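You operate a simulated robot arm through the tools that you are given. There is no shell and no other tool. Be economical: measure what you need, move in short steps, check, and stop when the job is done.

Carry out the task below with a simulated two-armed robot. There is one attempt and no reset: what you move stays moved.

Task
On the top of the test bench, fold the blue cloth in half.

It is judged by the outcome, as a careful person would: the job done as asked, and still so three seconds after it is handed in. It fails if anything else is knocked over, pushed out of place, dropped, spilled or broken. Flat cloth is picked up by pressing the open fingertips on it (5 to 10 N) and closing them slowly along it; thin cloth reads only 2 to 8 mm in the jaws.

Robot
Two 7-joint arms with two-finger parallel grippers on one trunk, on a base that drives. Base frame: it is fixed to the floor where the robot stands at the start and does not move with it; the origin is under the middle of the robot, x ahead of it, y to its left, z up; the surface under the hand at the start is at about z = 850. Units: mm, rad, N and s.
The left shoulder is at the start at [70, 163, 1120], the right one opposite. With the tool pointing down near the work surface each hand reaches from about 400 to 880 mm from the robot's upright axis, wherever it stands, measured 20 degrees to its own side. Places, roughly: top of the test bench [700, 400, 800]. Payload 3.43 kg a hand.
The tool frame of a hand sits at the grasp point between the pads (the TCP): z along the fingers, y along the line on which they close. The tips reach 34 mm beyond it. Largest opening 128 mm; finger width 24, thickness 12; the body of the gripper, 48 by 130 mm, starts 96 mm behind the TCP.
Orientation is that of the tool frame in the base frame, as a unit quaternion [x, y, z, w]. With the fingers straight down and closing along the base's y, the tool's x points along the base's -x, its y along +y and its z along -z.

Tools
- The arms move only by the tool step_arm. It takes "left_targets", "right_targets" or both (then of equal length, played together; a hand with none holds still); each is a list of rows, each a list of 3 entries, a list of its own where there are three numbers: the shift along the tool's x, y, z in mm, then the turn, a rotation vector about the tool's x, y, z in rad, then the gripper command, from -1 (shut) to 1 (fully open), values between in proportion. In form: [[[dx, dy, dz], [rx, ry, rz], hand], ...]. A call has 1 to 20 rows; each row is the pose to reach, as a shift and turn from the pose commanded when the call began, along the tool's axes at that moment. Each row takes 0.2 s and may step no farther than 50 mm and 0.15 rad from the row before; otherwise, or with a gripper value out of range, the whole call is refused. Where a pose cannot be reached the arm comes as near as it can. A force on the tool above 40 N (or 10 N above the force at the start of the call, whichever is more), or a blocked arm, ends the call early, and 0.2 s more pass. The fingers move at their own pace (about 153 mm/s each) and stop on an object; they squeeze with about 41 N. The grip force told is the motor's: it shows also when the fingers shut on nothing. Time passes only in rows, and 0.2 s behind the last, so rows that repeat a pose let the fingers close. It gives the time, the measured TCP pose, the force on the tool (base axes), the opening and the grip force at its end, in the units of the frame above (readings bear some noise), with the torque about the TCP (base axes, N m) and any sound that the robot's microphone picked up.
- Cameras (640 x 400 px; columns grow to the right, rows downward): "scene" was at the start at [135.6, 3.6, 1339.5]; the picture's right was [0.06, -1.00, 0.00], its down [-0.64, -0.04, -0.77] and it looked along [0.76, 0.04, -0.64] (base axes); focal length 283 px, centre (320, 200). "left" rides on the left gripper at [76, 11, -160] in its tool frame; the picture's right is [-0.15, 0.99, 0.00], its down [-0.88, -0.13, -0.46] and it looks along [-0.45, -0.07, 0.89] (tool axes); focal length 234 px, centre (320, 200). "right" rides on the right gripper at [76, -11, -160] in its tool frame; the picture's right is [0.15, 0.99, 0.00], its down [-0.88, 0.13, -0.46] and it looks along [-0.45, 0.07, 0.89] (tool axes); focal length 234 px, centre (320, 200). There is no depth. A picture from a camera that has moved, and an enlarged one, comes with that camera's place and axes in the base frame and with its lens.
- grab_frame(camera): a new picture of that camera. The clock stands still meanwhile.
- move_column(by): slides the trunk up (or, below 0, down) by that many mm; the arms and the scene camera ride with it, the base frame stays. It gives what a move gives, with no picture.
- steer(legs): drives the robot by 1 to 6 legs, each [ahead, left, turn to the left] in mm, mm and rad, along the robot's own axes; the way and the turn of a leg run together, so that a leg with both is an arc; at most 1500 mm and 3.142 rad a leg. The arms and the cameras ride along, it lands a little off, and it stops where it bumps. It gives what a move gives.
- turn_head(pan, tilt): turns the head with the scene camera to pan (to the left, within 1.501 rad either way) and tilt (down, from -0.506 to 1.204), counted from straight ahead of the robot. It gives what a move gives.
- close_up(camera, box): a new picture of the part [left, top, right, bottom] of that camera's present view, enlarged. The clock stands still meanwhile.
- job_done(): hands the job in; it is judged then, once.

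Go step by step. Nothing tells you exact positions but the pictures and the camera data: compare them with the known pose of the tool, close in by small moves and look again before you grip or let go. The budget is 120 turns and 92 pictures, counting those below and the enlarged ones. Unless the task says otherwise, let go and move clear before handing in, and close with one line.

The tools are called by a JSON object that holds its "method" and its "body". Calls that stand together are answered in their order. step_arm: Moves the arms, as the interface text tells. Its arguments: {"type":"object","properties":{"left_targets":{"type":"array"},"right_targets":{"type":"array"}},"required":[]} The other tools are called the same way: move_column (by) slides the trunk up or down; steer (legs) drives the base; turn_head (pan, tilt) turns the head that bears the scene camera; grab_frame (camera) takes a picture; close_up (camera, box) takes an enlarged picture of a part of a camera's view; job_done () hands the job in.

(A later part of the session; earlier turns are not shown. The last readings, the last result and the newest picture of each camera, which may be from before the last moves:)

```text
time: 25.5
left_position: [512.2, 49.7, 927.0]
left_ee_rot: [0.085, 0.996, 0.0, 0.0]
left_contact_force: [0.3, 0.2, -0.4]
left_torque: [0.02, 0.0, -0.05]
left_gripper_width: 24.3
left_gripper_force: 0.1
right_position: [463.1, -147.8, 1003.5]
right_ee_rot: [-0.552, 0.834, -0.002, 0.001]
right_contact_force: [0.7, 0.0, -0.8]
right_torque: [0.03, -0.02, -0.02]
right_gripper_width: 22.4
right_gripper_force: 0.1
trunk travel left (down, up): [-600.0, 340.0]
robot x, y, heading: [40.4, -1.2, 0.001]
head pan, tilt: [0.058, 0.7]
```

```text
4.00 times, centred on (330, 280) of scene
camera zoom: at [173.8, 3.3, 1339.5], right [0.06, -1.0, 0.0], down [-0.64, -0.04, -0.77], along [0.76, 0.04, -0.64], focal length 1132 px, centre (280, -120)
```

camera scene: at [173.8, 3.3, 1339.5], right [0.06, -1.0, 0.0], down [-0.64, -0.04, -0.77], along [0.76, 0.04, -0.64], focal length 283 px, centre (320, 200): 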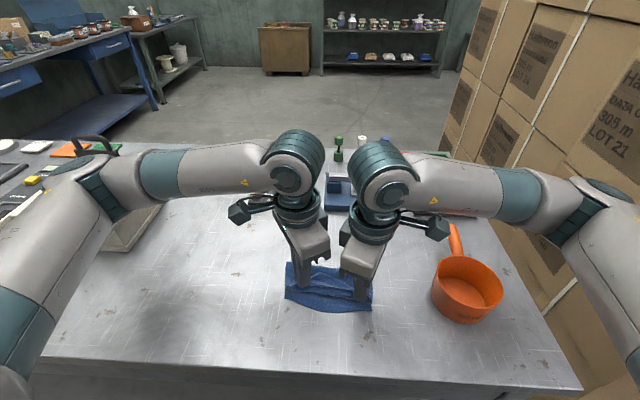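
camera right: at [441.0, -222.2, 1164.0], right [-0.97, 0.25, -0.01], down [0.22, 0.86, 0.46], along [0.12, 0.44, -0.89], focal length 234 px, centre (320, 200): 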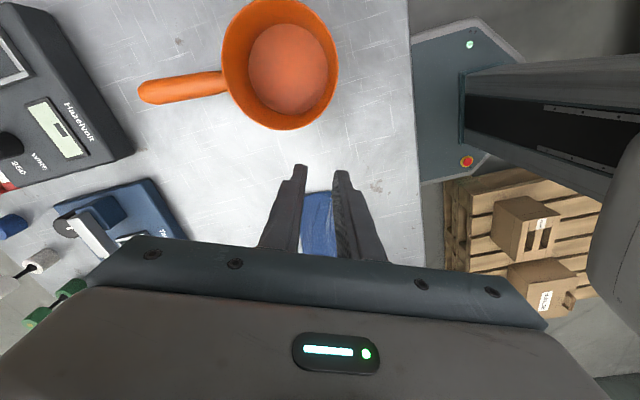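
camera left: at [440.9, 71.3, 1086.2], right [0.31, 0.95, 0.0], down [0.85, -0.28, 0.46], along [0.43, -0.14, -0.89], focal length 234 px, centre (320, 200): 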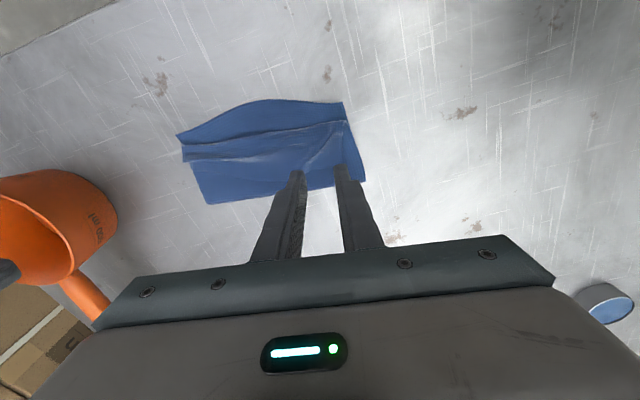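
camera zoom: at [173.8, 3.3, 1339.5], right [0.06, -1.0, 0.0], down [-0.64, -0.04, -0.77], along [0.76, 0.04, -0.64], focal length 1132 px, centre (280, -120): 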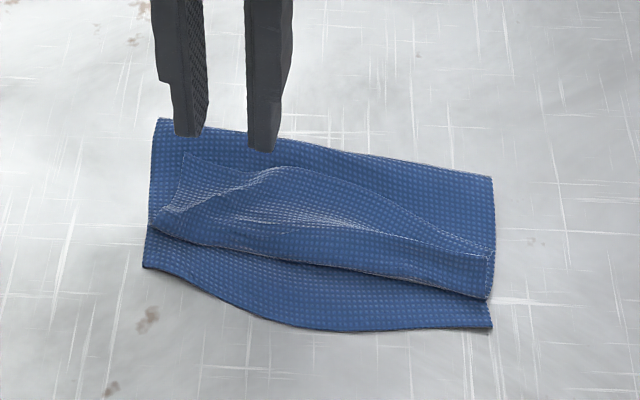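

My estimate puts the fingertips landing about 18 mm inside the flap edge. I shift 6 mm outward and go down to contact.

{"method": "step_arm", "body": {"left_targets": [[[-6, 1, 15], [0, 0, 0], -0.62], [[-6, 1, 28], [0, 0, 0], -0.62], [[-6, 1, 33], [0, 0, 0], -0.62], [[-6, 1, 35], [0, 0, 0], -0.62], [[-6, 1, 36], [0, 0, 0], -0.62]]}}

{"method": "close_up", "body": {"camera": "scene", "box": [250, 230, 410, 330]}}

{"method": "close_up", "body": {"camera": "left", "box": [220, 60, 420, 260]}}

```text
time: 26.7
left_position: [520.1, 48.6, 889.5]
left_ee_rot: [0.085, 0.996, 0.0, -0.001]
left_contact_force: [0.7, 0.6, 0.2]
left_torque: [0.03, 0.02, 0.01]
left_gripper_width: 24.2
left_gripper_force: 0.1
right_position: [462.2, -147.8, 1002.8]
right_ee_rot: [-0.552, 0.834, -0.002, 0.002]
right_contact_force: [-0.5, -0.6, 0.0]
right_torque: [-0.01, 0.0, -0.01]
right_gripper_width: 22.3
right_gripper_force: 0.0
trunk travel left (down, up): [-600.0, 340.0]
robot x, y, heading: [37.4, -2.2, -0.0]
head pan, tilt: [0.058, 0.7]
```

```text
4.00 times, centred on (330, 280) of scene
camera zoom: at [173.9, 3.5, 1339.5], right [0.06, -1.0, 0.0], down [-0.64, -0.04, -0.77], along [0.76, 0.04, -0.64], focal length 1132 px, centre (280, -120)
```

zoom: 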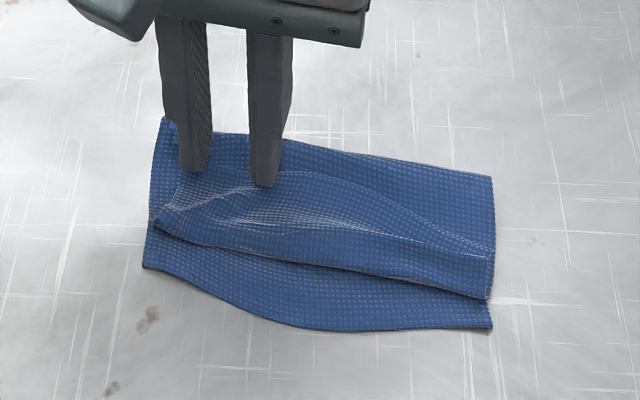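

```text
2.00 times, centred on (320, 160) of left
camera zoom: at [447.3, 71.5, 1050.3], right [0.31, 0.95, 0.0], down [0.85, -0.28, 0.46], along [0.43, -0.14, -0.89], focal length 468 px, centre (320, 280)
```

zoom: 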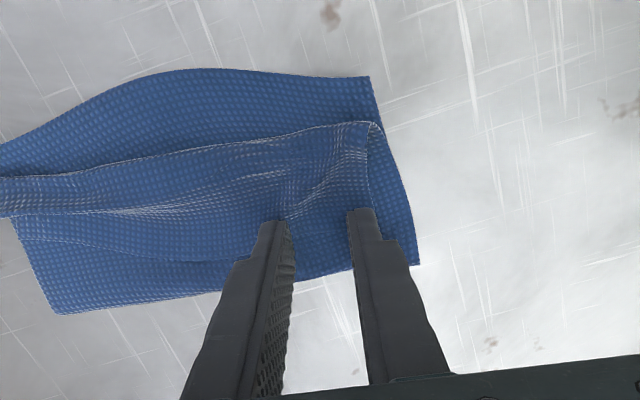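

The fingers are on the flap with no force yet. I nudge inward and press gently.

{"method": "step_arm", "body": {"left_targets": [[[0, -3, 0], [0, 0, 0], -0.62], [[0, -3, 1.5], [0, 0, 0], -0.62], [[0, -3, 2.5], [0, 0, 0], -0.62]]}}

```text
time: 27.5
left_position: [518.3, 46.1, 887.4]
left_ee_rot: [0.084, 0.996, 0.0, 0.0]
left_contact_force: [0.8, 0.1, 0.5]
left_torque: [0.01, -0.02, -0.04]
left_gripper_width: 24.3
left_gripper_force: 0.1
right_position: [462.7, -148.5, 1003.1]
right_ee_rot: [-0.552, 0.834, -0.001, 0.0]
right_contact_force: [-0.2, -0.1, -0.2]
right_torque: [0.01, -0.01, 0.02]
right_gripper_width: 22.3
right_gripper_force: 0.1
trunk travel left (down, up): [-600.0, 340.0]
robot x, y, heading: [40.5, 0.4, 0.001]
head pan, tilt: [0.058, 0.7]
```

{"method": "step_arm", "body": {"left_targets": [[[0, 0, 0.8], [0, 0, 0], -0.62], [[0, 0, 1.5], [0, 0, 0], -0.62]]}}

```text
time: 28.1
left_position: [518.8, 45.8, 887.4]
left_ee_rot: [0.085, 0.996, -0.001, 0.001]
left_contact_force: [0.3, 0.2, 1.5]
left_torque: [-0.01, 0.04, 0.0]
left_gripper_width: 24.2
left_gripper_force: 0.1
right_position: [463.1, -149.1, 1003.3]
right_ee_rot: [-0.552, 0.834, -0.002, 0.001]
right_contact_force: [-0.7, 0.2, -0.2]
right_torque: [0.0, -0.01, 0.01]
right_gripper_width: 22.4
right_gripper_force: 0.0
trunk travel left (down, up): [-600.0, 340.0]
robot x, y, heading: [35.1, 0.7, 0.002]
head pan, tilt: [0.058, 0.7]
```

Light contact at 1.5 N. I press about 0.6 mm more and close slowly.

{"method": "step_arm", "body": {"left_targets": [[[0, 0, 0.5], [0, 0, 0], -0.62], [[0, 0, 0.6], [0, 0, 0], -0.65], [[0, 0, 0.6], [0, 0, 0], -0.68], [[0, 0, 0.6], [0, 0, 0], -0.71], [[0, 0, 0.6], [0, 0, 0], -0.74], [[0, 0, 0.6], [0, 0, 0], -0.77], [[0, 0, 0.6], [0, 0, 0], -0.8], [[0, 0, 0.6], [0, 0, 0], -0.83], [[0, 0, 0.6], [0, 0, 0], -0.86], [[0, 0, 0.6], [0, 0, 0], -0.89], [[0, 0, 0.6], [0, 0, 0], -0.92], [[0, 0, 0.6], [0, 0, 0], -0.96], [[0, 0, 0.6], [0, 0, 0], -1], [[0, 0, 0.6], [0, 0, 0], -1]]}}

{"method": "close_up", "body": {"camera": "left", "box": [220, 60, 420, 260]}}

{"method": "close_up", "body": {"camera": "scene", "box": [250, 230, 410, 330]}}

```text
time: 31.1
left_position: [518.5, 46.3, 887.3]
left_ee_rot: [0.085, 0.996, 0.001, 0.0]
left_contact_force: [-0.7, 0.5, 5.9]
left_torque: [0.01, 0.05, -0.04]
left_gripper_width: 2.5
left_gripper_force: 36.9
right_position: [461.1, -148.3, 1002.3]
right_ee_rot: [-0.552, 0.834, -0.003, 0.002]
right_contact_force: [-0.4, -0.4, 0.6]
right_torque: [-0.03, -0.01, -0.02]
right_gripper_width: 22.1
right_gripper_force: 0.1
trunk travel left (down, up): [-600.0, 340.0]
robot x, y, heading: [39.5, 3.1, -0.0]
head pan, tilt: [0.058, 0.7]
```

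```text
2.00 times, centred on (320, 160) of left
camera zoom: at [446.4, 68.1, 1046.2], right [0.31, 0.95, 0.0], down [0.85, -0.28, 0.46], along [0.43, -0.14, -0.89], focal length 468 px, centre (320, 280)
```

zoom: 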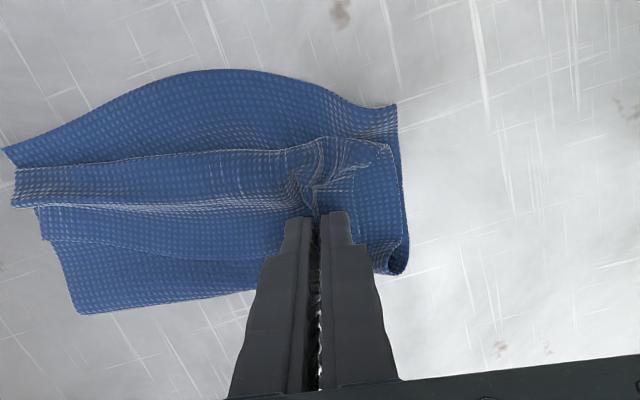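

```text
4.00 times, centred on (330, 280) of scene
camera zoom: at [173.4, 3.4, 1339.6], right [0.06, -1.0, 0.0], down [-0.64, -0.04, -0.77], along [0.76, 0.04, -0.64], focal length 1132 px, centre (280, -120)
```

zoom: 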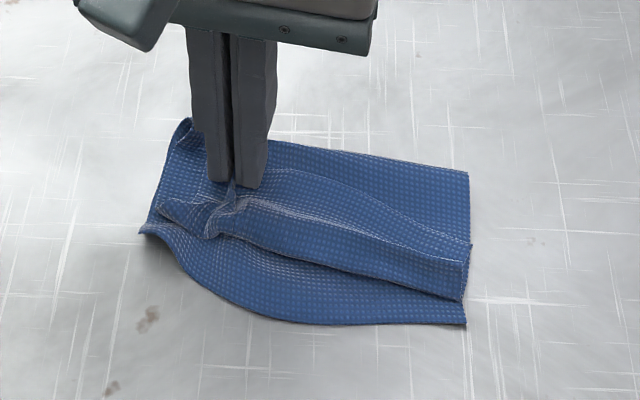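

Pinched, though the lower layers shifted a bit. I lift slowly and check that only the flap comes up.

{"method": "step_arm", "body": {"left_targets": [[[0, 0, -6], [0, 0, 0], -1], [[2, 0, -12], [0, 0, 0], -1], [[5, 0, -20], [0, 0, 0], -1], [[10, 0, -28], [0, 0, 0], -1], [[16, 0, -35], [0, 0, 0], -1]]}}

{"method": "close_up", "body": {"camera": "left", "box": [220, 60, 420, 260]}}

{"method": "close_up", "body": {"camera": "scene", "box": [250, 230, 410, 330]}}

```text
time: 32.3
left_position: [502.8, 48.8, 921.1]
left_ee_rot: [0.086, 0.996, 0.0, 0.0]
left_contact_force: [0.1, 0.7, -0.4]
left_torque: [0.03, 0.01, 0.01]
left_gripper_width: 2.7
left_gripper_force: 37.4
right_position: [463.8, -147.4, 1002.2]
right_ee_rot: [-0.552, 0.834, -0.001, 0.001]
right_contact_force: [-0.1, 0.9, 0.6]
right_torque: [-0.02, 0.01, 0.03]
right_gripper_width: 22.3
right_gripper_force: 0.0
trunk travel left (down, up): [-600.0, 340.0]
robot x, y, heading: [36.4, 2.7, -0.005]
head pan, tilt: [0.058, 0.7]
```

```text
2.00 times, centred on (320, 160) of left
camera zoom: at [430.6, 71.4, 1081.0], right [0.31, 0.95, 0.0], down [0.85, -0.28, 0.46], along [0.43, -0.14, -0.89], focal length 468 px, centre (320, 280)
```

zoom: 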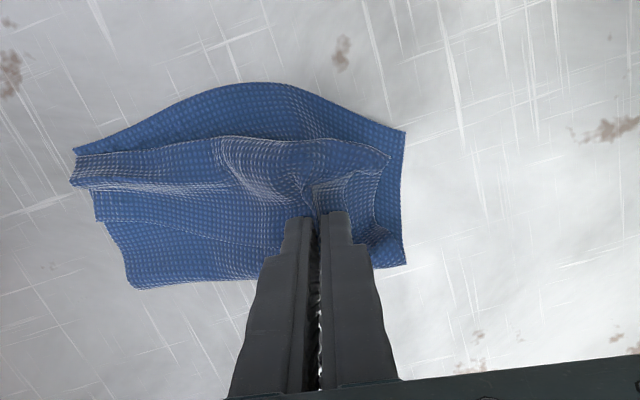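

```text
4.00 times, centred on (330, 280) of scene
camera zoom: at [173.7, 3.4, 1339.5], right [0.06, -1.0, 0.0], down [-0.64, -0.04, -0.77], along [0.76, 0.04, -0.64], focal length 1132 px, centre (280, -120)
```

zoom: 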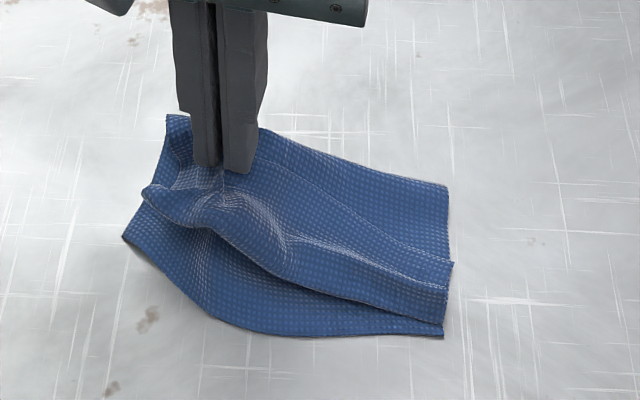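

Something is lifted, though it's unclear how many layers. I continue up and toward the near edge.

{"method": "step_arm", "body": {"left_targets": [[[8, 0, -8], [0, 0, 0], -1], [[16, 0, -16], [0, 0, 0], -1], [[25, 0, -24], [0, 0, 0], -1], [[35, 0, -28], [0, 0, 0], -1]]}}

{"method": "close_up", "body": {"camera": "left", "box": [220, 60, 420, 260]}}

{"method": "close_up", "body": {"camera": "scene", "box": [250, 230, 410, 330]}}

{"method": "grab_frame", "body": {"camera": "right"}}

```text
time: 33.3
left_position: [467.3, 56.0, 949.3]
left_ee_rot: [0.084, 0.996, 0.001, 0.0]
left_contact_force: [-0.3, 0.2, 0.2]
left_torque: [-0.01, 0.03, 0.01]
left_gripper_width: 3.0
left_gripper_force: 37.2
right_position: [462.0, -148.4, 1002.4]
right_ee_rot: [-0.552, 0.834, -0.002, 0.001]
right_contact_force: [0.2, -0.6, -0.3]
right_torque: [-0.05, -0.02, 0.02]
right_gripper_width: 22.3
right_gripper_force: 0.1
trunk travel left (down, up): [-600.0, 340.0]
robot x, y, heading: [36.3, -2.8, -0.002]
head pan, tilt: [0.058, 0.7]
```

```text
2.00 times, centred on (320, 160) of left
camera zoom: at [396.2, 76.9, 1108.9], right [0.31, 0.95, 0.0], down [0.85, -0.28, 0.46], along [0.43, -0.14, -0.89], focal length 468 px, centre (320, 280)
```

zoom: 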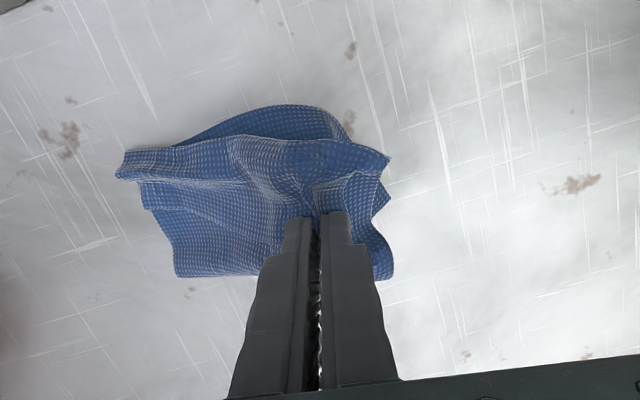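

```text
4.00 times, centred on (330, 280) of scene
camera zoom: at [173.7, 3.5, 1339.5], right [0.06, -1.0, 0.0], down [-0.64, -0.04, -0.77], along [0.76, 0.04, -0.64], focal length 1132 px, centre (280, -120)
```

zoom: 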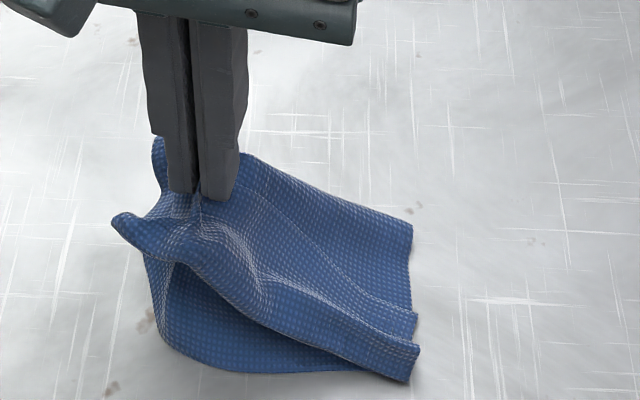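

```text
47 pictures are left
camera right: at [442.0, -221.9, 1163.4], right [-0.97, 0.25, 0.0], down [0.22, 0.86, 0.46], along [0.12, 0.44, -0.89], focal length 234 px, centre (320, 200)
```

right: 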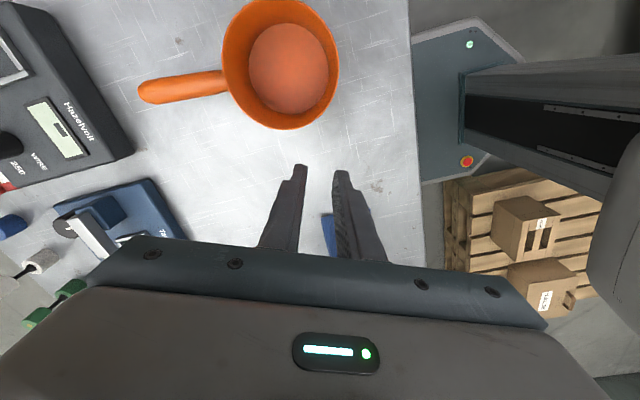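

The pinch took the flap and the layer under it together. I retrace the motion, release, and reassess.

{"method": "step_arm", "body": {"left_targets": [[[-10, 0, 4], [0, 0, 0], -1], [[-19, 0, 12], [0, 0, 0], -1], [[-27, 0, 20], [0, 0, 0], -1], [[-35, 0, 28], [0, 0, 0], -1], [[-42, 0, 36], [0, 0, 0], -1], [[-48, 0, 46], [0, 0, 0], -1], [[-52, 0, 57], [0, 0, 0], -1], [[-52, 0, 57], [0, 0, 0], -0.75], [[-52, 0, 57], [0, 0, 0], -0.6], [[-52, 0, 40], [0, 0, 0], -0.6], [[-52, 0, 0], [0, 0, 0], -0.6], [[-52, 40, -20], [0, 0, 0], -0.6], [[-52, 80, -40], [0, 0, 0], -0.6]]}}

{"method": "close_up", "body": {"camera": "scene", "box": [250, 230, 410, 330]}}

```text
time: 36.1
left_position: [532.2, 126.0, 989.2]
left_ee_rot: [0.085, 0.996, 0.0, 0.0]
left_contact_force: [0.0, -1.1, -0.5]
left_torque: [0.03, 0.0, -0.01]
left_gripper_width: 25.4
left_gripper_force: 0.0
right_position: [462.3, -148.4, 1004.0]
right_ee_rot: [-0.552, 0.834, -0.002, 0.001]
right_contact_force: [-0.6, -0.8, 0.8]
right_torque: [0.02, -0.01, 0.01]
right_gripper_width: 22.4
right_gripper_force: 0.0
trunk travel left (down, up): [-600.0, 340.0]
robot x, y, heading: [34.7, 4.5, -0.001]
head pan, tilt: [0.058, 0.7]
```

```text
4.00 times, centred on (330, 280) of scene
camera zoom: at [173.3, 4.3, 1339.6], right [0.06, -1.0, 0.0], down [-0.64, -0.04, -0.77], along [0.76, 0.04, -0.64], focal length 1132 px, centre (280, -120)
```

zoom: 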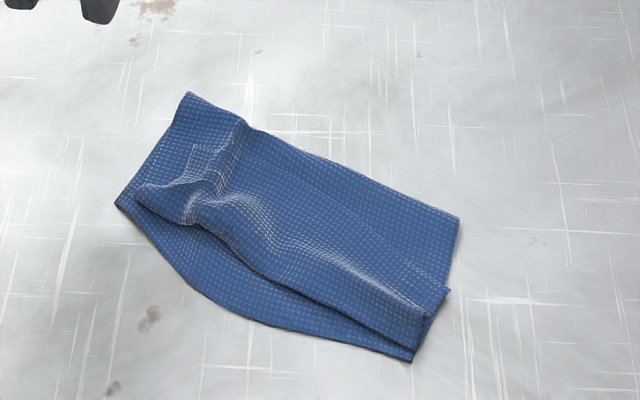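

The cloth is now a rotated Z-fold. A cleaner plan is to grip the exposed near edge C–D with both hands closing along the edge, lift so it hangs open, and then lay it down in half. The hands lean outward to keep the bodies clear. The left hand goes to D first.

{"method": "step_arm", "body": {"left_targets": [[[12, -16, 0], [0, 0, 0.1], -0.75], [[25, -32, 0], [0, 0, 0.2], -0.75], [[37, -48, 0], [0, 0, 0.28], -0.75], [[37, -48, 35], [0, 0, 0.28], -0.75], [[37, -48, 64], [0, 0, 0.28], -0.75], [[37, -48, 64], [0, 0, 0.28], -0.75]]}}

{"method": "grab_frame", "body": {"camera": "left"}}

{"method": "close_up", "body": {"camera": "scene", "box": [250, 230, 410, 330]}}

```text
time: 37.5
left_position: [488.3, 83.7, 924.5]
left_ee_rot: [0.223, 0.975, 0.001, 0.0]
left_contact_force: [-0.2, -0.7, 0.0]
left_torque: [0.02, 0.03, 0.02]
left_gripper_width: 16.0
left_gripper_force: 0.0
right_position: [463.3, -148.2, 1002.3]
right_ee_rot: [-0.552, 0.834, -0.002, 0.001]
right_contact_force: [-0.3, -1.3, -0.3]
right_torque: [0.0, 0.03, -0.01]
right_gripper_width: 22.5
right_gripper_force: 0.0
trunk travel left (down, up): [-600.0, 340.0]
robot x, y, heading: [38.8, 1.6, -0.002]
head pan, tilt: [0.058, 0.7]
```

```text
45 pictures are left
camera left: at [426.2, 125.4, 1084.6], right [0.56, 0.83, 0.0], down [0.74, -0.5, 0.46], along [0.38, -0.26, -0.89], focal length 234 px, centre (320, 200)
```

left: 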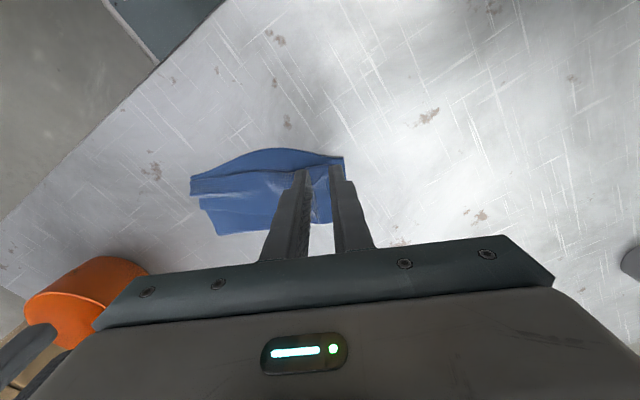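

```text
4.00 times, centred on (330, 280) of scene
camera zoom: at [173.8, 3.4, 1339.5], right [0.06, -1.0, 0.0], down [-0.64, -0.04, -0.77], along [0.76, 0.04, -0.64], focal length 1132 px, centre (280, -120)
```

zoom: 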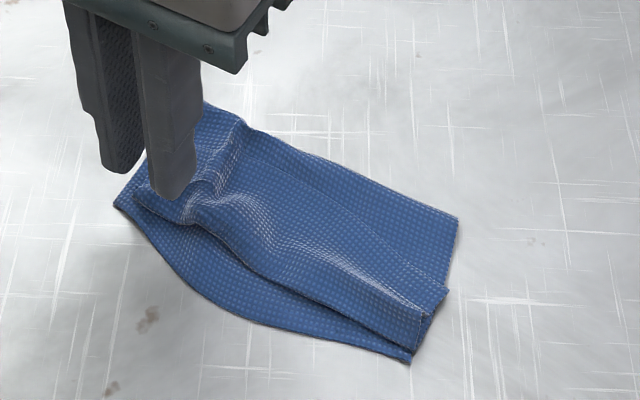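

Projected landing is about 11 mm inside the near edge. I shift 8 mm outward so only the exposed strip is pinched, and descend.

{"method": "step_arm", "body": {"left_targets": [[[8, 0, 15], [0, 0, 0], -0.75], [[8, 0, 28], [0, 0, 0], -0.75], [[8, 0, 34], [0, 0, 0], -0.75], [[8, 0, 36], [0, 0, 0], -0.75]]}}

{"method": "close_up", "body": {"camera": "scene", "box": [250, 240, 370, 315]}}

{"method": "close_up", "body": {"camera": "left", "box": [220, 100, 420, 225]}}

```text
time: 38.5
left_position: [480.7, 87.9, 889.7]
left_ee_rot: [0.223, 0.975, 0.0, 0.0]
left_contact_force: [1.0, 0.0, -0.7]
left_torque: [0.0, -0.02, 0.0]
left_gripper_width: 16.0
left_gripper_force: 0.1
right_position: [463.2, -147.8, 1003.0]
right_ee_rot: [-0.552, 0.834, -0.002, 0.001]
right_contact_force: [-0.5, -0.7, 0.3]
right_torque: [0.01, 0.03, -0.01]
right_gripper_width: 22.4
right_gripper_force: 0.1
trunk travel left (down, up): [-600.0, 340.0]
robot x, y, heading: [37.8, 0.6, -0.0]
head pan, tilt: [0.058, 0.7]
```

```text
5.33 times, centred on (310, 278) of scene
camera zoom: at [174.1, 3.5, 1339.5], right [0.06, -1.0, 0.0], down [-0.64, -0.04, -0.76], along [0.76, 0.04, -0.64], focal length 1510 px, centre (373, -213)
```

zoom: 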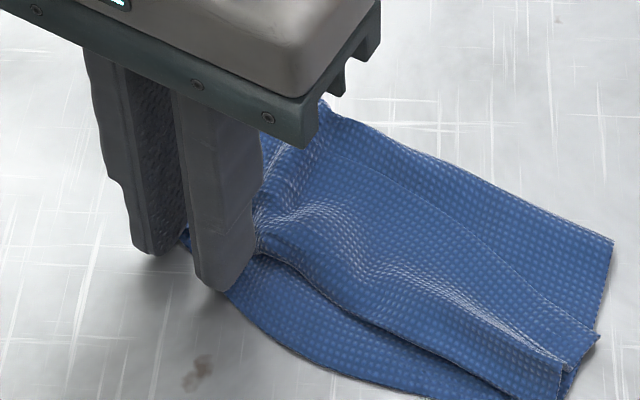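

```text
3.20 times, centred on (320, 162) of left
camera zoom: at [418.8, 128.8, 1048.6], right [0.56, 0.83, 0.0], down [0.74, -0.5, 0.46], along [0.38, -0.26, -0.89], focal length 749 px, centre (320, 320)
```

zoom: 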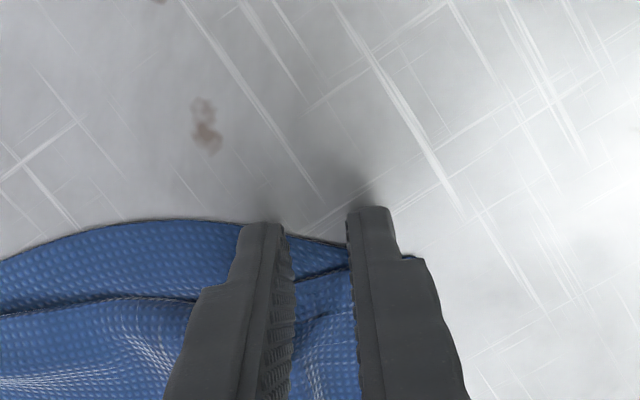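

The outer finger is over a very narrow part of the strip. I raise slightly, slide 14 mm along the edge toward C, and recheck.

{"method": "step_arm", "body": {"left_targets": [[[0, 0, -6], [0, 0, 0], -0.75], [[3, -14, -6], [0, 0, 0], -0.75], [[3, -14, 0], [0, 0, 0], -0.75], [[3, -14, 1.5], [0, 0, 0], -0.75]]}}

{"method": "close_up", "body": {"camera": "left", "box": [220, 100, 420, 225]}}

```text
time: 39.5
left_position: [470.4, 75.4, 887.8]
left_ee_rot: [0.223, 0.975, 0.001, 0.0]
left_contact_force: [0.2, 0.4, 0.5]
left_torque: [-0.03, -0.02, 0.0]
left_gripper_width: 16.1
left_gripper_force: 0.1
right_position: [463.1, -148.6, 1003.7]
right_ee_rot: [-0.552, 0.834, -0.001, 0.001]
right_contact_force: [0.5, 0.2, 0.4]
right_torque: [0.0, -0.01, -0.03]
right_gripper_width: 22.3
right_gripper_force: 0.1
trunk travel left (down, up): [-600.0, 340.0]
robot x, y, heading: [38.1, -2.0, 0.002]
head pan, tilt: [0.058, 0.7]
```

```text
3.20 times, centred on (320, 162) of left
camera zoom: at [410.0, 117.0, 1047.2], right [0.56, 0.83, 0.0], down [0.74, -0.5, 0.46], along [0.38, -0.26, -0.89], focal length 749 px, centre (320, 320)
```

zoom: 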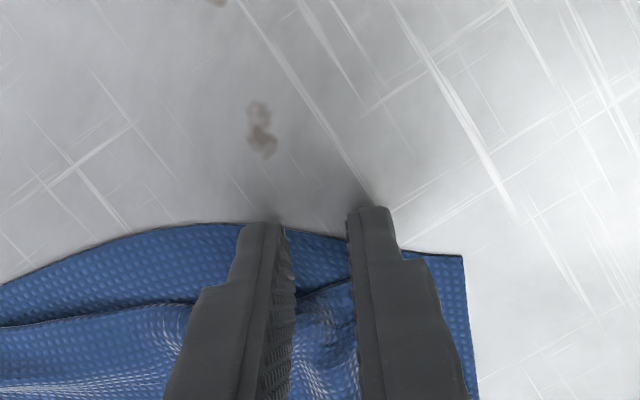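

Both fingers now rest on the single-layer strip about 20 mm from D. I press and close slowly.

{"method": "step_arm", "body": {"left_targets": [[[0, 0, 1], [0, 0, 0], -0.75], [[0, 0, 2], [0, 0, 0], -0.75]]}}

```text
time: 40.1
left_position: [472.7, 76.0, 886.5]
left_ee_rot: [0.224, 0.975, 0.0, 0.001]
left_contact_force: [0.0, 0.2, 6.5]
left_torque: [0.1, -0.15, 0.01]
left_gripper_width: 16.2
left_gripper_force: 0.6
right_position: [463.7, -147.8, 1003.9]
right_ee_rot: [-0.552, 0.834, -0.003, 0.002]
right_contact_force: [-0.6, -0.4, -0.2]
right_torque: [0.0, 0.02, 0.02]
right_gripper_width: 22.3
right_gripper_force: 0.1
trunk travel left (down, up): [-600.0, 340.0]
robot x, y, heading: [40.8, -1.5, 0.002]
head pan, tilt: [0.058, 0.7]
```

{"method": "step_arm", "body": {"left_targets": [[[0, 0, 0], [0, 0, 0], -0.78], [[0, 0, 0], [0, 0, 0], -0.81], [[0, 0, 0], [0, 0, 0], -0.84], [[0, 0, 0], [0, 0, 0], -0.87], [[0, 0, 0], [0, 0, 0], -0.9], [[0, 0, 0], [0, 0, 0], -0.94], [[0, 0, 0], [0, 0, 0], -1], [[0, 0, 0], [0, 0, 0], -1], [[0, 0, 0], [0, 0, 0], -1], [[0, 0, -6], [0, 0, 0], -1], [[0, 4, -10], [0.12, 0, 0], -1], [[0, 8, -14], [0.25, 0, 0], -1]]}}

{"method": "grab_frame", "body": {"camera": "left"}}

{"method": "close_up", "body": {"camera": "scene", "box": [250, 230, 410, 330]}}

```text
time: 42.7
left_position: [475.0, 83.2, 900.0]
left_ee_rot: [0.222, 0.967, -0.121, -0.028]
left_contact_force: [1.0, 0.0, 0.0]
left_torque: [-0.01, 0.0, -0.03]
left_gripper_width: 0.0
left_gripper_force: 32.6
right_position: [462.9, -147.0, 1004.5]
right_ee_rot: [-0.552, 0.834, -0.002, 0.001]
right_contact_force: [0.2, 0.0, -0.4]
right_torque: [-0.02, -0.02, 0.03]
right_gripper_width: 22.1
right_gripper_force: 0.0
trunk travel left (down, up): [-600.0, 340.0]
robot x, y, heading: [40.8, 2.9, 0.001]
head pan, tilt: [0.058, 0.7]
```

```text
40 pictures are left
camera left: at [430.3, 160.2, 1051.3], right [0.55, 0.8, -0.25], down [0.79, -0.39, 0.47], along [0.28, -0.45, -0.85], focal length 234 px, centre (320, 200)
```

left: 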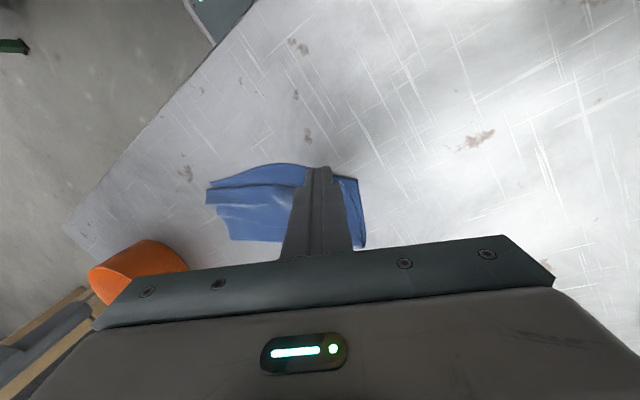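

```text
4.00 times, centred on (330, 280) of scene
camera zoom: at [173.9, 4.3, 1339.5], right [0.06, -1.0, 0.0], down [-0.64, -0.04, -0.77], along [0.76, 0.04, -0.64], focal length 1132 px, centre (280, -120)
```

zoom: 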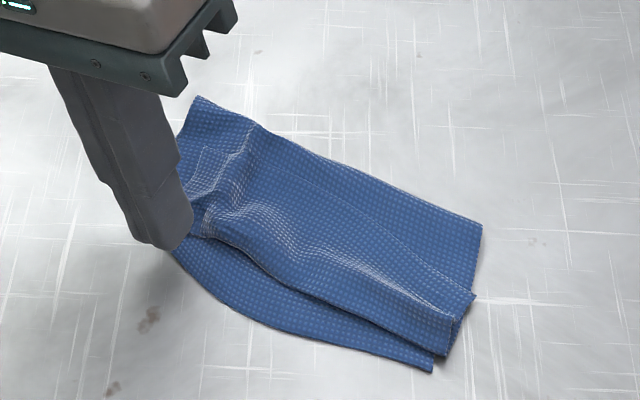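

The jaws read 0, so that pinch missed. The strip is wider at the middle of the near edge, so I straighten the hand and grip there instead. One mid-edge grip is enough to lift the cloth and let it hang open.

{"method": "step_arm", "body": {"left_targets": [[[0, 0, -15], [-0.12, 0, 0], -0.62], [[0, 0, -30], [-0.25, 0, 0], -0.62], [[0, 0, -30], [-0.25, 0, 0], -0.62]]}}

```text
time: 43.5
left_position: [480.0, 90.7, 928.7]
left_ee_rot: [0.223, 0.975, 0.0, 0.001]
left_contact_force: [-0.1, 0.3, -0.9]
left_torque: [0.03, -0.01, -0.02]
left_gripper_width: 24.4
left_gripper_force: 0.0
right_position: [462.7, -147.3, 1003.6]
right_ee_rot: [-0.551, 0.834, -0.001, 0.001]
right_contact_force: [-0.6, -0.4, -0.5]
right_torque: [-0.02, -0.01, 0.02]
right_gripper_width: 22.1
right_gripper_force: 0.1
trunk travel left (down, up): [-600.0, 340.0]
robot x, y, heading: [36.6, -0.1, -0.001]
head pan, tilt: [0.058, 0.7]
```

{"method": "step_arm", "body": {"left_targets": [[[1, -38, 0], [0, 0, 0], -0.62], [[2.5, -76, 0], [0, 0, 0], -0.62], [[2.5, -76, 20], [0, 0, 0], -0.62], [[2.5, -76, 34], [0, 0, 0], -0.62], [[2.5, -76, 38], [0, 0, 0], -0.62]]}}

{"method": "close_up", "body": {"camera": "left", "box": [220, 100, 420, 225]}}

```text
time: 44.7
left_position: [443.6, 23.5, 890.8]
left_ee_rot: [0.223, 0.975, 0.0, 0.0]
left_contact_force: [0.0, 0.5, -0.9]
left_torque: [0.01, 0.01, -0.01]
left_gripper_width: 24.1
left_gripper_force: 0.2
right_position: [462.3, -147.3, 1001.3]
right_ee_rot: [-0.552, 0.834, -0.002, 0.002]
right_contact_force: [0.0, 0.6, -0.4]
right_torque: [-0.02, 0.0, -0.01]
right_gripper_width: 22.3
right_gripper_force: 0.2
trunk travel left (down, up): [-600.0, 340.0]
robot x, y, heading: [40.4, -2.4, 0.003]
head pan, tilt: [0.058, 0.7]
```

```text
3.20 times, centred on (320, 162) of left
camera zoom: at [381.0, 64.2, 1050.3], right [0.56, 0.83, 0.0], down [0.74, -0.5, 0.46], along [0.38, -0.26, -0.89], focal length 749 px, centre (320, 320)
```

zoom: 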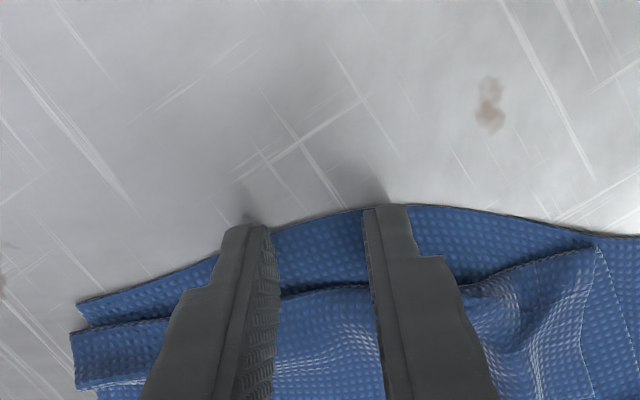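

The strip is about 17 mm wide here. I shift 6 mm outward and press.

{"method": "step_arm", "body": {"left_targets": [[[6, 0, 0], [0, 0, 0], -0.62], [[6, 0, 3], [0, 0, 0], -0.62], [[6, 0, 5], [0, 0, 0], -0.62], [[6, 0, 5.5], [0, 0, 0], -0.62]]}}

```text
time: 45.7
left_position: [438.2, 25.7, 885.1]
left_ee_rot: [0.223, 0.975, 0.001, -0.001]
left_contact_force: [-0.3, 0.1, 4.1]
left_torque: [0.0, -0.02, -0.03]
left_gripper_width: 24.3
left_gripper_force: 0.0
right_position: [463.3, -147.1, 1002.9]
right_ee_rot: [-0.552, 0.834, -0.001, 0.001]
right_contact_force: [0.2, 0.5, -0.2]
right_torque: [0.0, 0.0, 0.0]
right_gripper_width: 22.5
right_gripper_force: 0.1
trunk travel left (down, up): [-600.0, 340.0]
robot x, y, heading: [36.6, -3.4, -0.004]
head pan, tilt: [0.058, 0.7]
```

{"method": "step_arm", "body": {"left_targets": [[[0, 0, 0.6], [0, 0, 0], -0.62], [[0, 0, 0.6], [0, 0, 0], -0.65], [[0, 0, 0.6], [0, 0, 0], -0.68], [[0, 0, 0.6], [0, 0, 0], -0.71], [[0, 0, 0.6], [0, 0, 0], -0.74], [[0, 0, 0.6], [0, 0, 0], -0.77], [[0, 0, 0.6], [0, 0, 0], -0.8], [[0, 0, 0.6], [0, 0, 0], -0.83], [[0, 0, 0.6], [0, 0, 0], -0.86], [[0, 0, 0.6], [0, 0, 0], -0.89], [[0, 0, 0.6], [0, 0, 0], -0.92], [[0, 0, 0.6], [0, 0, 0], -0.96], [[0, 0, 0.6], [0, 0, 0], -1], [[0, 0, 0.6], [0, 0, 0], -1]]}}

{"method": "close_up", "body": {"camera": "left", "box": [220, 100, 420, 225]}}

```text
time: 48.7
left_position: [436.9, 24.5, 884.6]
left_ee_rot: [0.223, 0.975, 0.0, 0.001]
left_contact_force: [0.7, 0.5, 20.8]
left_torque: [-0.06, -0.19, -0.02]
left_gripper_width: 1.8
left_gripper_force: 36.0
right_position: [460.7, -147.9, 1003.0]
right_ee_rot: [-0.552, 0.834, -0.002, 0.001]
right_contact_force: [-0.4, 0.7, -0.2]
right_torque: [0.04, 0.01, 0.0]
right_gripper_width: 22.4
right_gripper_force: 0.1
trunk travel left (down, up): [-600.0, 340.0]
robot x, y, heading: [35.8, 1.0, 0.0]
head pan, tilt: [0.058, 0.7]
```

```text
3.20 times, centred on (320, 162) of left
camera zoom: at [375.1, 66.7, 1044.7], right [0.56, 0.83, 0.0], down [0.74, -0.5, 0.46], along [0.38, -0.26, -0.89], focal length 749 px, centre (320, 320)
```

zoom: 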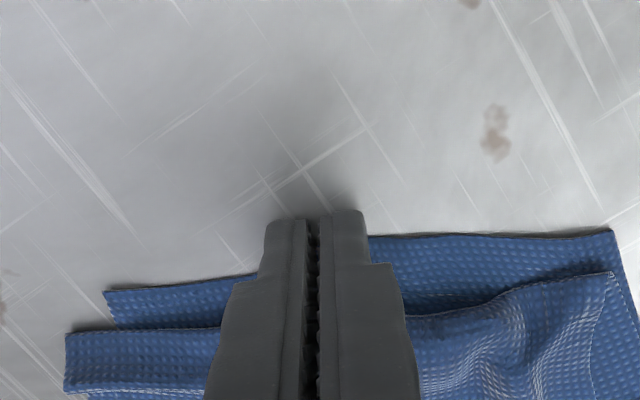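

Gripped at 1.8 mm. I lift high so the cloth hangs open.

{"method": "step_arm", "body": {"left_targets": [[[0, 0, -15], [0, 0, 0], -1], [[0, 0, -30], [0, 0, 0], -1], [[-5, 1.5, -50], [0, 0, 0], -1], [[-12, 4, -75], [0, 0, 0], -1], [[-22, 6, -100], [0, 0, 0], -1], [[-32, 9, -125], [0, 0, 0], -1], [[-44, 13, -150], [0, 0, 0], -1], [[-56, 16, -175], [0, 0, 0], -1], [[-66, 19, -200], [0, 0, 0], -1], [[-76, 22, -225], [0, 0, 0], -1], [[-87, 25, -250], [0, 0, 0], -1], [[-87, 25, -250], [0, 0, 0], -1], [[-87, 25, -250], [0, 0, 0], -1]]}}

{"method": "grab_frame", "body": {"camera": "scene"}}

{"method": "grab_frame", "body": {"camera": "right"}}

```text
time: 51.5
left_position: [527.4, 8.6, 1135.1]
left_ee_rot: [0.223, 0.975, 0.001, 0.0]
left_contact_force: [-1.0, -0.5, -0.4]
left_torque: [-0.01, 0.0, 0.02]
left_gripper_width: 1.8
left_gripper_force: 36.8
right_position: [462.7, -147.8, 1002.5]
right_ee_rot: [-0.552, 0.834, -0.001, 0.001]
right_contact_force: [0.4, 0.0, -0.2]
right_torque: [-0.01, -0.01, 0.0]
right_gripper_width: 22.3
right_gripper_force: 0.0
trunk travel left (down, up): [-600.0, 340.0]
robot x, y, heading: [38.7, -3.6, 0.001]
head pan, tilt: [0.058, 0.7]
```

```text
36 pictures are left
camera scene: at [173.7, 3.3, 1339.5], right [0.06, -1.0, 0.0], down [-0.64, -0.04, -0.77], along [0.76, 0.04, -0.64], focal length 283 px, centre (320, 200)
```

scene: 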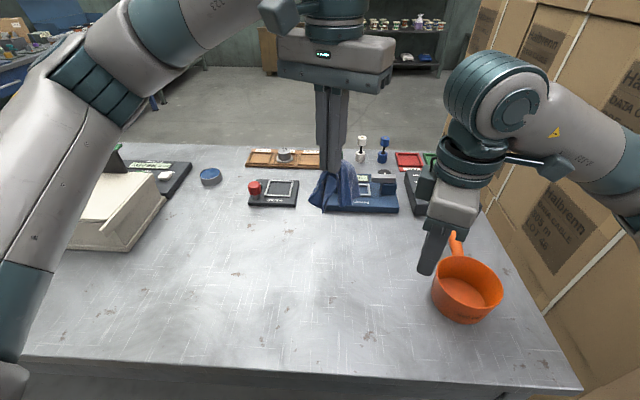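

```text
35 pictures are left
camera right: at [442.0, -222.1, 1163.4], right [-0.97, 0.25, 0.0], down [0.22, 0.86, 0.46], along [0.12, 0.44, -0.89], focal length 234 px, centre (320, 200)
```

right: 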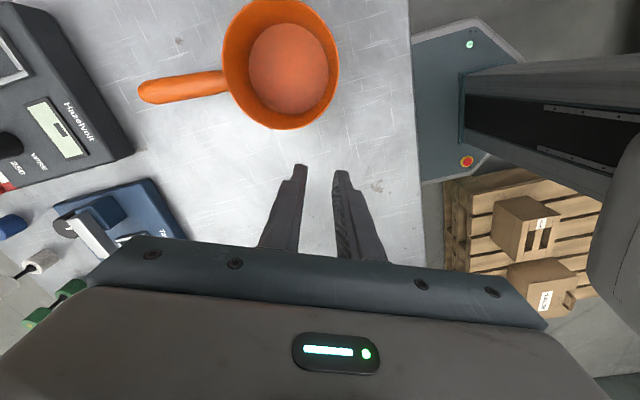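

{"method": "close_up", "body": {"camera": "scene", "box": [280, 130, 400, 230]}}

```text
4.00 times, centred on (340, 180) of scene
camera zoom: at [173.7, 3.3, 1339.5], right [0.06, -1.0, 0.0], down [-0.64, -0.04, -0.77], along [0.76, 0.04, -0.64], focal length 1132 px, centre (240, 280)
```

zoom: 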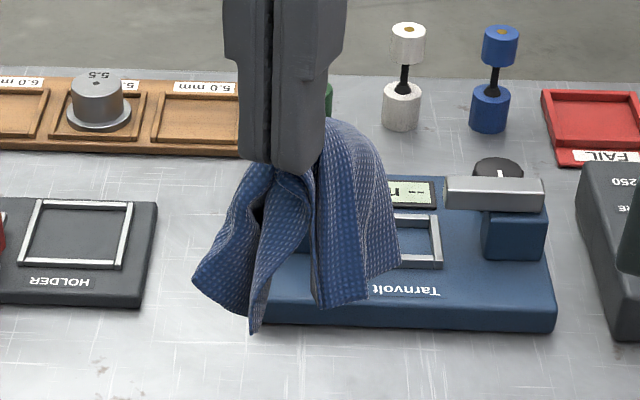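

The cloth drapes limply from one point, but it is unfolded. I turn the hand square, move out to x≈620, and lay the cloth down by lowering while drawing toward the robot, so it spreads lengthwise.

{"method": "step_arm", "body": {"left_targets": [[[-10, 5, 0], [0, 0, -0.12], -1], [[-30, 14, 0], [0, 0, -0.24], -1], [[-60, 28, 0], [0, 0, -0.36], -1], [[-80, 40, 0], [0, 0, -0.448], -1], [[-80, 40, 0], [0, 0, -0.448], -1], [[-80, 40, 0], [0, 0, -0.448], -1]]}}

{"method": "step_arm", "body": {"left_targets": [[[0, 0, 20], [0, 0, 0], -1], [[0, 0, 40], [0, 0, 0], -1], [[10, 0, 60], [0, 0, 0], -1], [[20, 0, 70], [0, 0, 0], -1], [[35, 0, 85], [0, 0, 0], -1], [[50, 0, 100], [0, 0, 0], -1], [[65, 0, 115], [0, 0, 0], -1], [[80, 0, 130], [0, 0, 0], -1], [[95, 0, 145], [0, 0, 0], -1], [[110, 0, 160], [0, 0, 0], -1], [[125, 0, 175], [0, 0, 0], -1], [[140, 0, 190], [0, 0, 0], -1], [[155, 0, 205], [0, 0, 0], -1], [[170, 0, 220], [0, 0, 0], -1], [[180, 0, 232], [0, 0, 0], -1], [[190, 0, 240], [0, 0, 0], -1]]}}

{"method": "grab_frame", "body": {"camera": "scene"}}

```text
time: 52.9
left_position: [617.9, 11.6, 1135.1]
left_ee_rot: [0.001, 1.0, 0.001, 0.001]
left_contact_force: [0.3, 0.0, 0.1]
left_torque: [0.02, -0.01, -0.03]
left_gripper_width: 1.6
left_gripper_force: 36.2
right_position: [462.9, -148.5, 1002.8]
right_ee_rot: [-0.552, 0.834, -0.002, 0.001]
right_contact_force: [0.7, -1.3, -0.7]
right_torque: [0.01, 0.03, 0.02]
right_gripper_width: 22.4
right_gripper_force: 0.0
trunk travel left (down, up): [-600.0, 340.0]
robot x, y, heading: [34.9, -1.2, 0.001]
head pan, tilt: [0.058, 0.7]
```

```text
time: 56.3
left_position: [427.3, 10.0, 894.2]
left_ee_rot: [0.001, 1.0, 0.0, 0.0]
left_contact_force: [-0.3, 0.5, -0.3]
left_torque: [0.0, 0.02, -0.02]
left_gripper_width: 1.8
left_gripper_force: 36.5
right_position: [464.5, -147.7, 1003.5]
right_ee_rot: [-0.552, 0.834, -0.001, 0.001]
right_contact_force: [0.5, -0.5, -0.3]
right_torque: [0.0, 0.01, 0.0]
right_gripper_width: 22.7
right_gripper_force: 0.0
trunk travel left (down, up): [-600.0, 340.0]
robot x, y, heading: [35.2, -0.7, -0.001]
head pan, tilt: [0.058, 0.7]
```

```text
33 pictures are left
camera scene: at [173.8, 3.4, 1339.6], right [0.06, -1.0, 0.0], down [-0.64, -0.04, -0.77], along [0.76, 0.04, -0.64], focal length 283 px, centre (320, 200)
```

scene: 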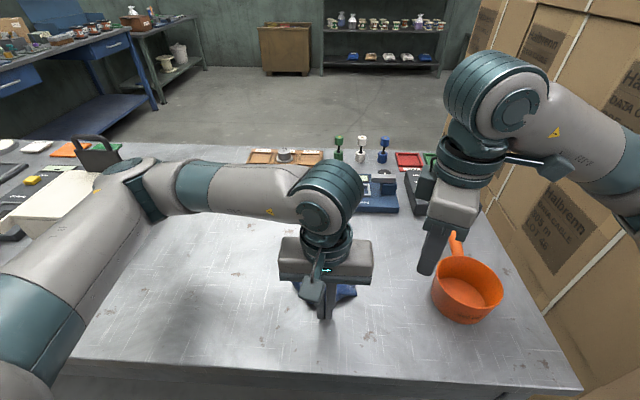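

Laid down. I release, lift, and swing the left hand aside to see.

{"method": "step_arm", "body": {"left_targets": [[[2, 0, 6], [0, 0, 0], -1], [[2, 0, 6], [0, 0, 0], -0.8], [[2, 0, 6], [0, 0, 0], -0.7], [[0, 0, -20], [0, 0, 0], -0.7], [[-5, 0, -60], [0, 0, 0], -0.7], [[-20, 45, -80], [0, 0, 0], -0.7], [[-30, 90, -100], [0, 0, 0], -0.7], [[-40, 135, -100], [0, 0, 0], -0.7]]}}

{"method": "close_up", "body": {"camera": "scene", "box": [240, 200, 420, 325]}}

```text
refused: row 6 steps farther than a row can; nothing moved
```

```text
3.20 times, centred on (330, 262) of scene
camera zoom: at [173.8, 3.4, 1339.6], right [0.06, -1.0, 0.0], down [-0.64, -0.04, -0.77], along [0.76, 0.04, -0.64], focal length 906 px, centre (288, 0)
```

zoom: 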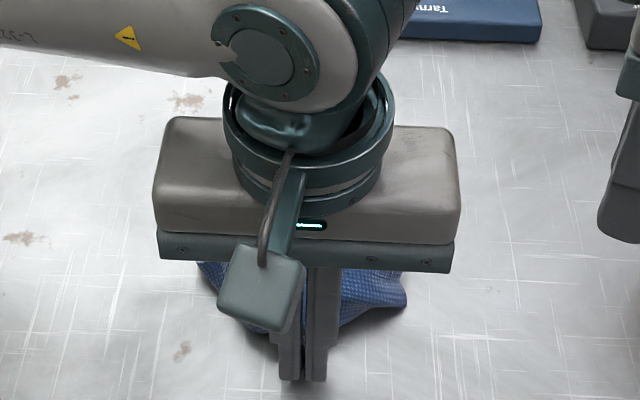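

{"method": "step_arm", "body": {"left_targets": [[[2, 0, 6], [0, 0, 0], -1], [[2, 0, 6], [0, 0, 0], -0.8], [[2, 0, 6], [0, 0, 0], -0.7], [[0, 0, -20], [0, 0, 0], -0.7], [[-5, 0, -60], [0, 0, 0], -0.7], [[-15, 35, -80], [0, 0, 0], -0.7], [[-25, 75, -95], [0, 0, 0], -0.7], [[-35, 115, -100], [0, 0, 0], -0.7], [[-45, 155, -100], [0, 0, 0], -0.7]]}}

{"method": "close_up", "body": {"camera": "scene", "box": [240, 200, 420, 325]}}

```text
time: 58.3
left_position: [472.8, 168.1, 994.4]
left_ee_rot: [0.002, 1.0, 0.0, 0.001]
left_contact_force: [-0.4, 0.4, -0.1]
left_torque: [-0.01, 0.0, -0.01]
left_gripper_width: 19.0
left_gripper_force: 0.1
right_position: [462.5, -147.1, 1003.0]
right_ee_rot: [-0.551, 0.834, -0.002, 0.001]
right_contact_force: [-0.1, 0.1, 0.3]
right_torque: [-0.06, -0.02, 0.0]
right_gripper_width: 22.6
right_gripper_force: 0.2
trunk travel left (down, up): [-600.0, 340.0]
robot x, y, heading: [36.0, -0.4, -0.001]
head pan, tilt: [0.058, 0.7]
```

```text
3.20 times, centred on (330, 262) of scene
camera zoom: at [173.2, 5.5, 1339.6], right [0.06, -1.0, 0.0], down [-0.64, -0.04, -0.77], along [0.76, 0.04, -0.64], focal length 906 px, centre (288, 0)
```

zoom: 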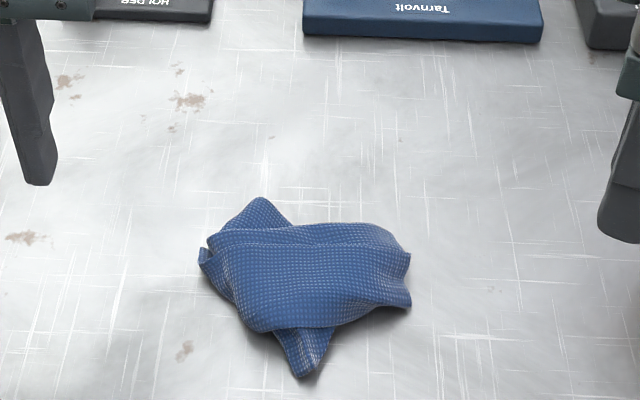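

The cloth landed crumpled. I look closer from two angles to understand the layers before acting.

{"method": "close_up", "body": {"camera": "scene", "box": [280, 245, 376, 320]}}

{"method": "close_up", "body": {"camera": "left", "box": [130, 90, 290, 240]}}

```text
5.33 times, centred on (328, 282) of scene
camera zoom: at [173.2, 5.5, 1339.6], right [0.06, -1.0, 0.0], down [-0.64, -0.04, -0.77], along [0.76, 0.04, -0.64], focal length 1510 px, centre (277, -240)
```

zoom: 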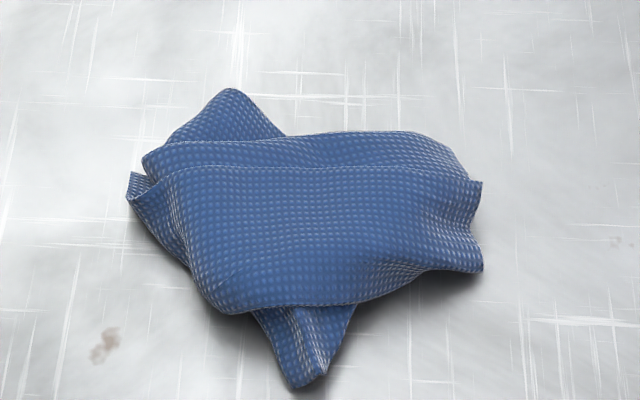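

```text
2.67 times, centred on (210, 165) of left
camera zoom: at [397.1, 178.0, 1154.4], right [0.15, 0.99, 0.0], down [0.88, -0.13, 0.46], along [0.45, -0.07, -0.89], focal length 624 px, centre (613, 293)
```

zoom: 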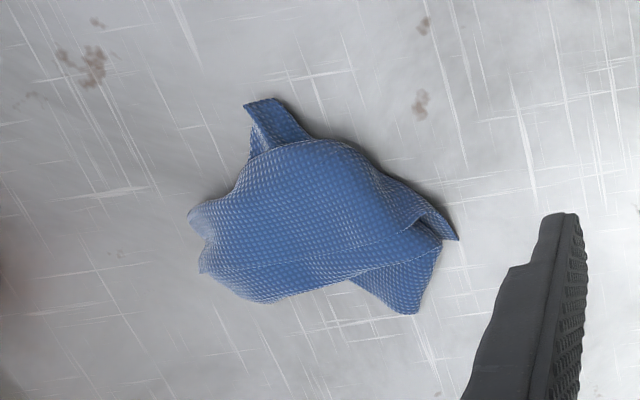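

The top layer is the A–B hem strip, with its ends sticking out left near (495,78) and right near (480,-52), both slightly raised. I'll straddle these ends with the jaws and lift by that edge. The right hand goes first.

{"method": "step_arm", "body": {"right_targets": [[[-34, 8, 0], [0, 0, 0], -0.22], [[-68, 16, 10], [0, 0, 0], -0.22], [[-102, 24.6, 30], [0, 0, 0], -0.22], [[-102, 24.6, 70], [0, 0, 0], -0.22], [[-102, 24.6, 80], [0, 0, 0], -0.22]]}}

{"method": "close_up", "body": {"camera": "right", "box": [220, 90, 420, 250]}}

```text
time: 59.5
left_position: [472.7, 165.5, 994.1]
left_ee_rot: [0.001, 1.0, 0.0, 0.0]
left_contact_force: [0.8, 0.0, -0.4]
left_torque: [0.02, 0.01, 0.02]
left_gripper_width: 19.5
left_gripper_force: 0.1
right_position: [481.0, -45.0, 923.3]
right_ee_rot: [-0.552, 0.834, -0.001, 0.002]
right_contact_force: [-0.9, -0.3, -0.7]
right_torque: [-0.03, -0.01, -0.02]
right_gripper_width: 49.8
right_gripper_force: 0.1
trunk travel left (down, up): [-600.0, 340.0]
robot x, y, heading: [40.4, 0.1, -0.002]
head pan, tilt: [0.058, 0.7]
```

```text
2.50 times, centred on (320, 170) of right
camera zoom: at [460.5, -118.3, 1083.8], right [-0.97, 0.25, 0.0], down [0.22, 0.86, 0.45], along [0.12, 0.44, -0.89], focal length 585 px, centre (320, 275)
```

zoom: 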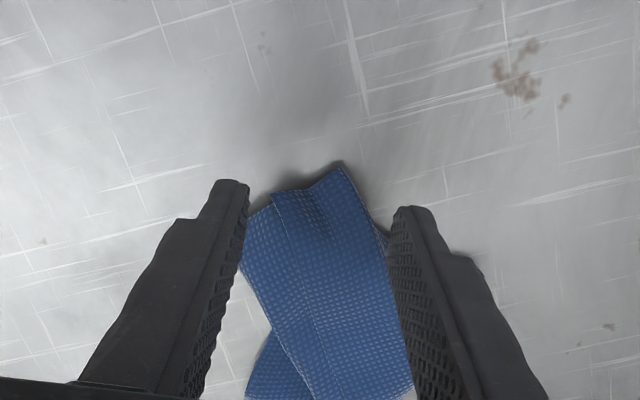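

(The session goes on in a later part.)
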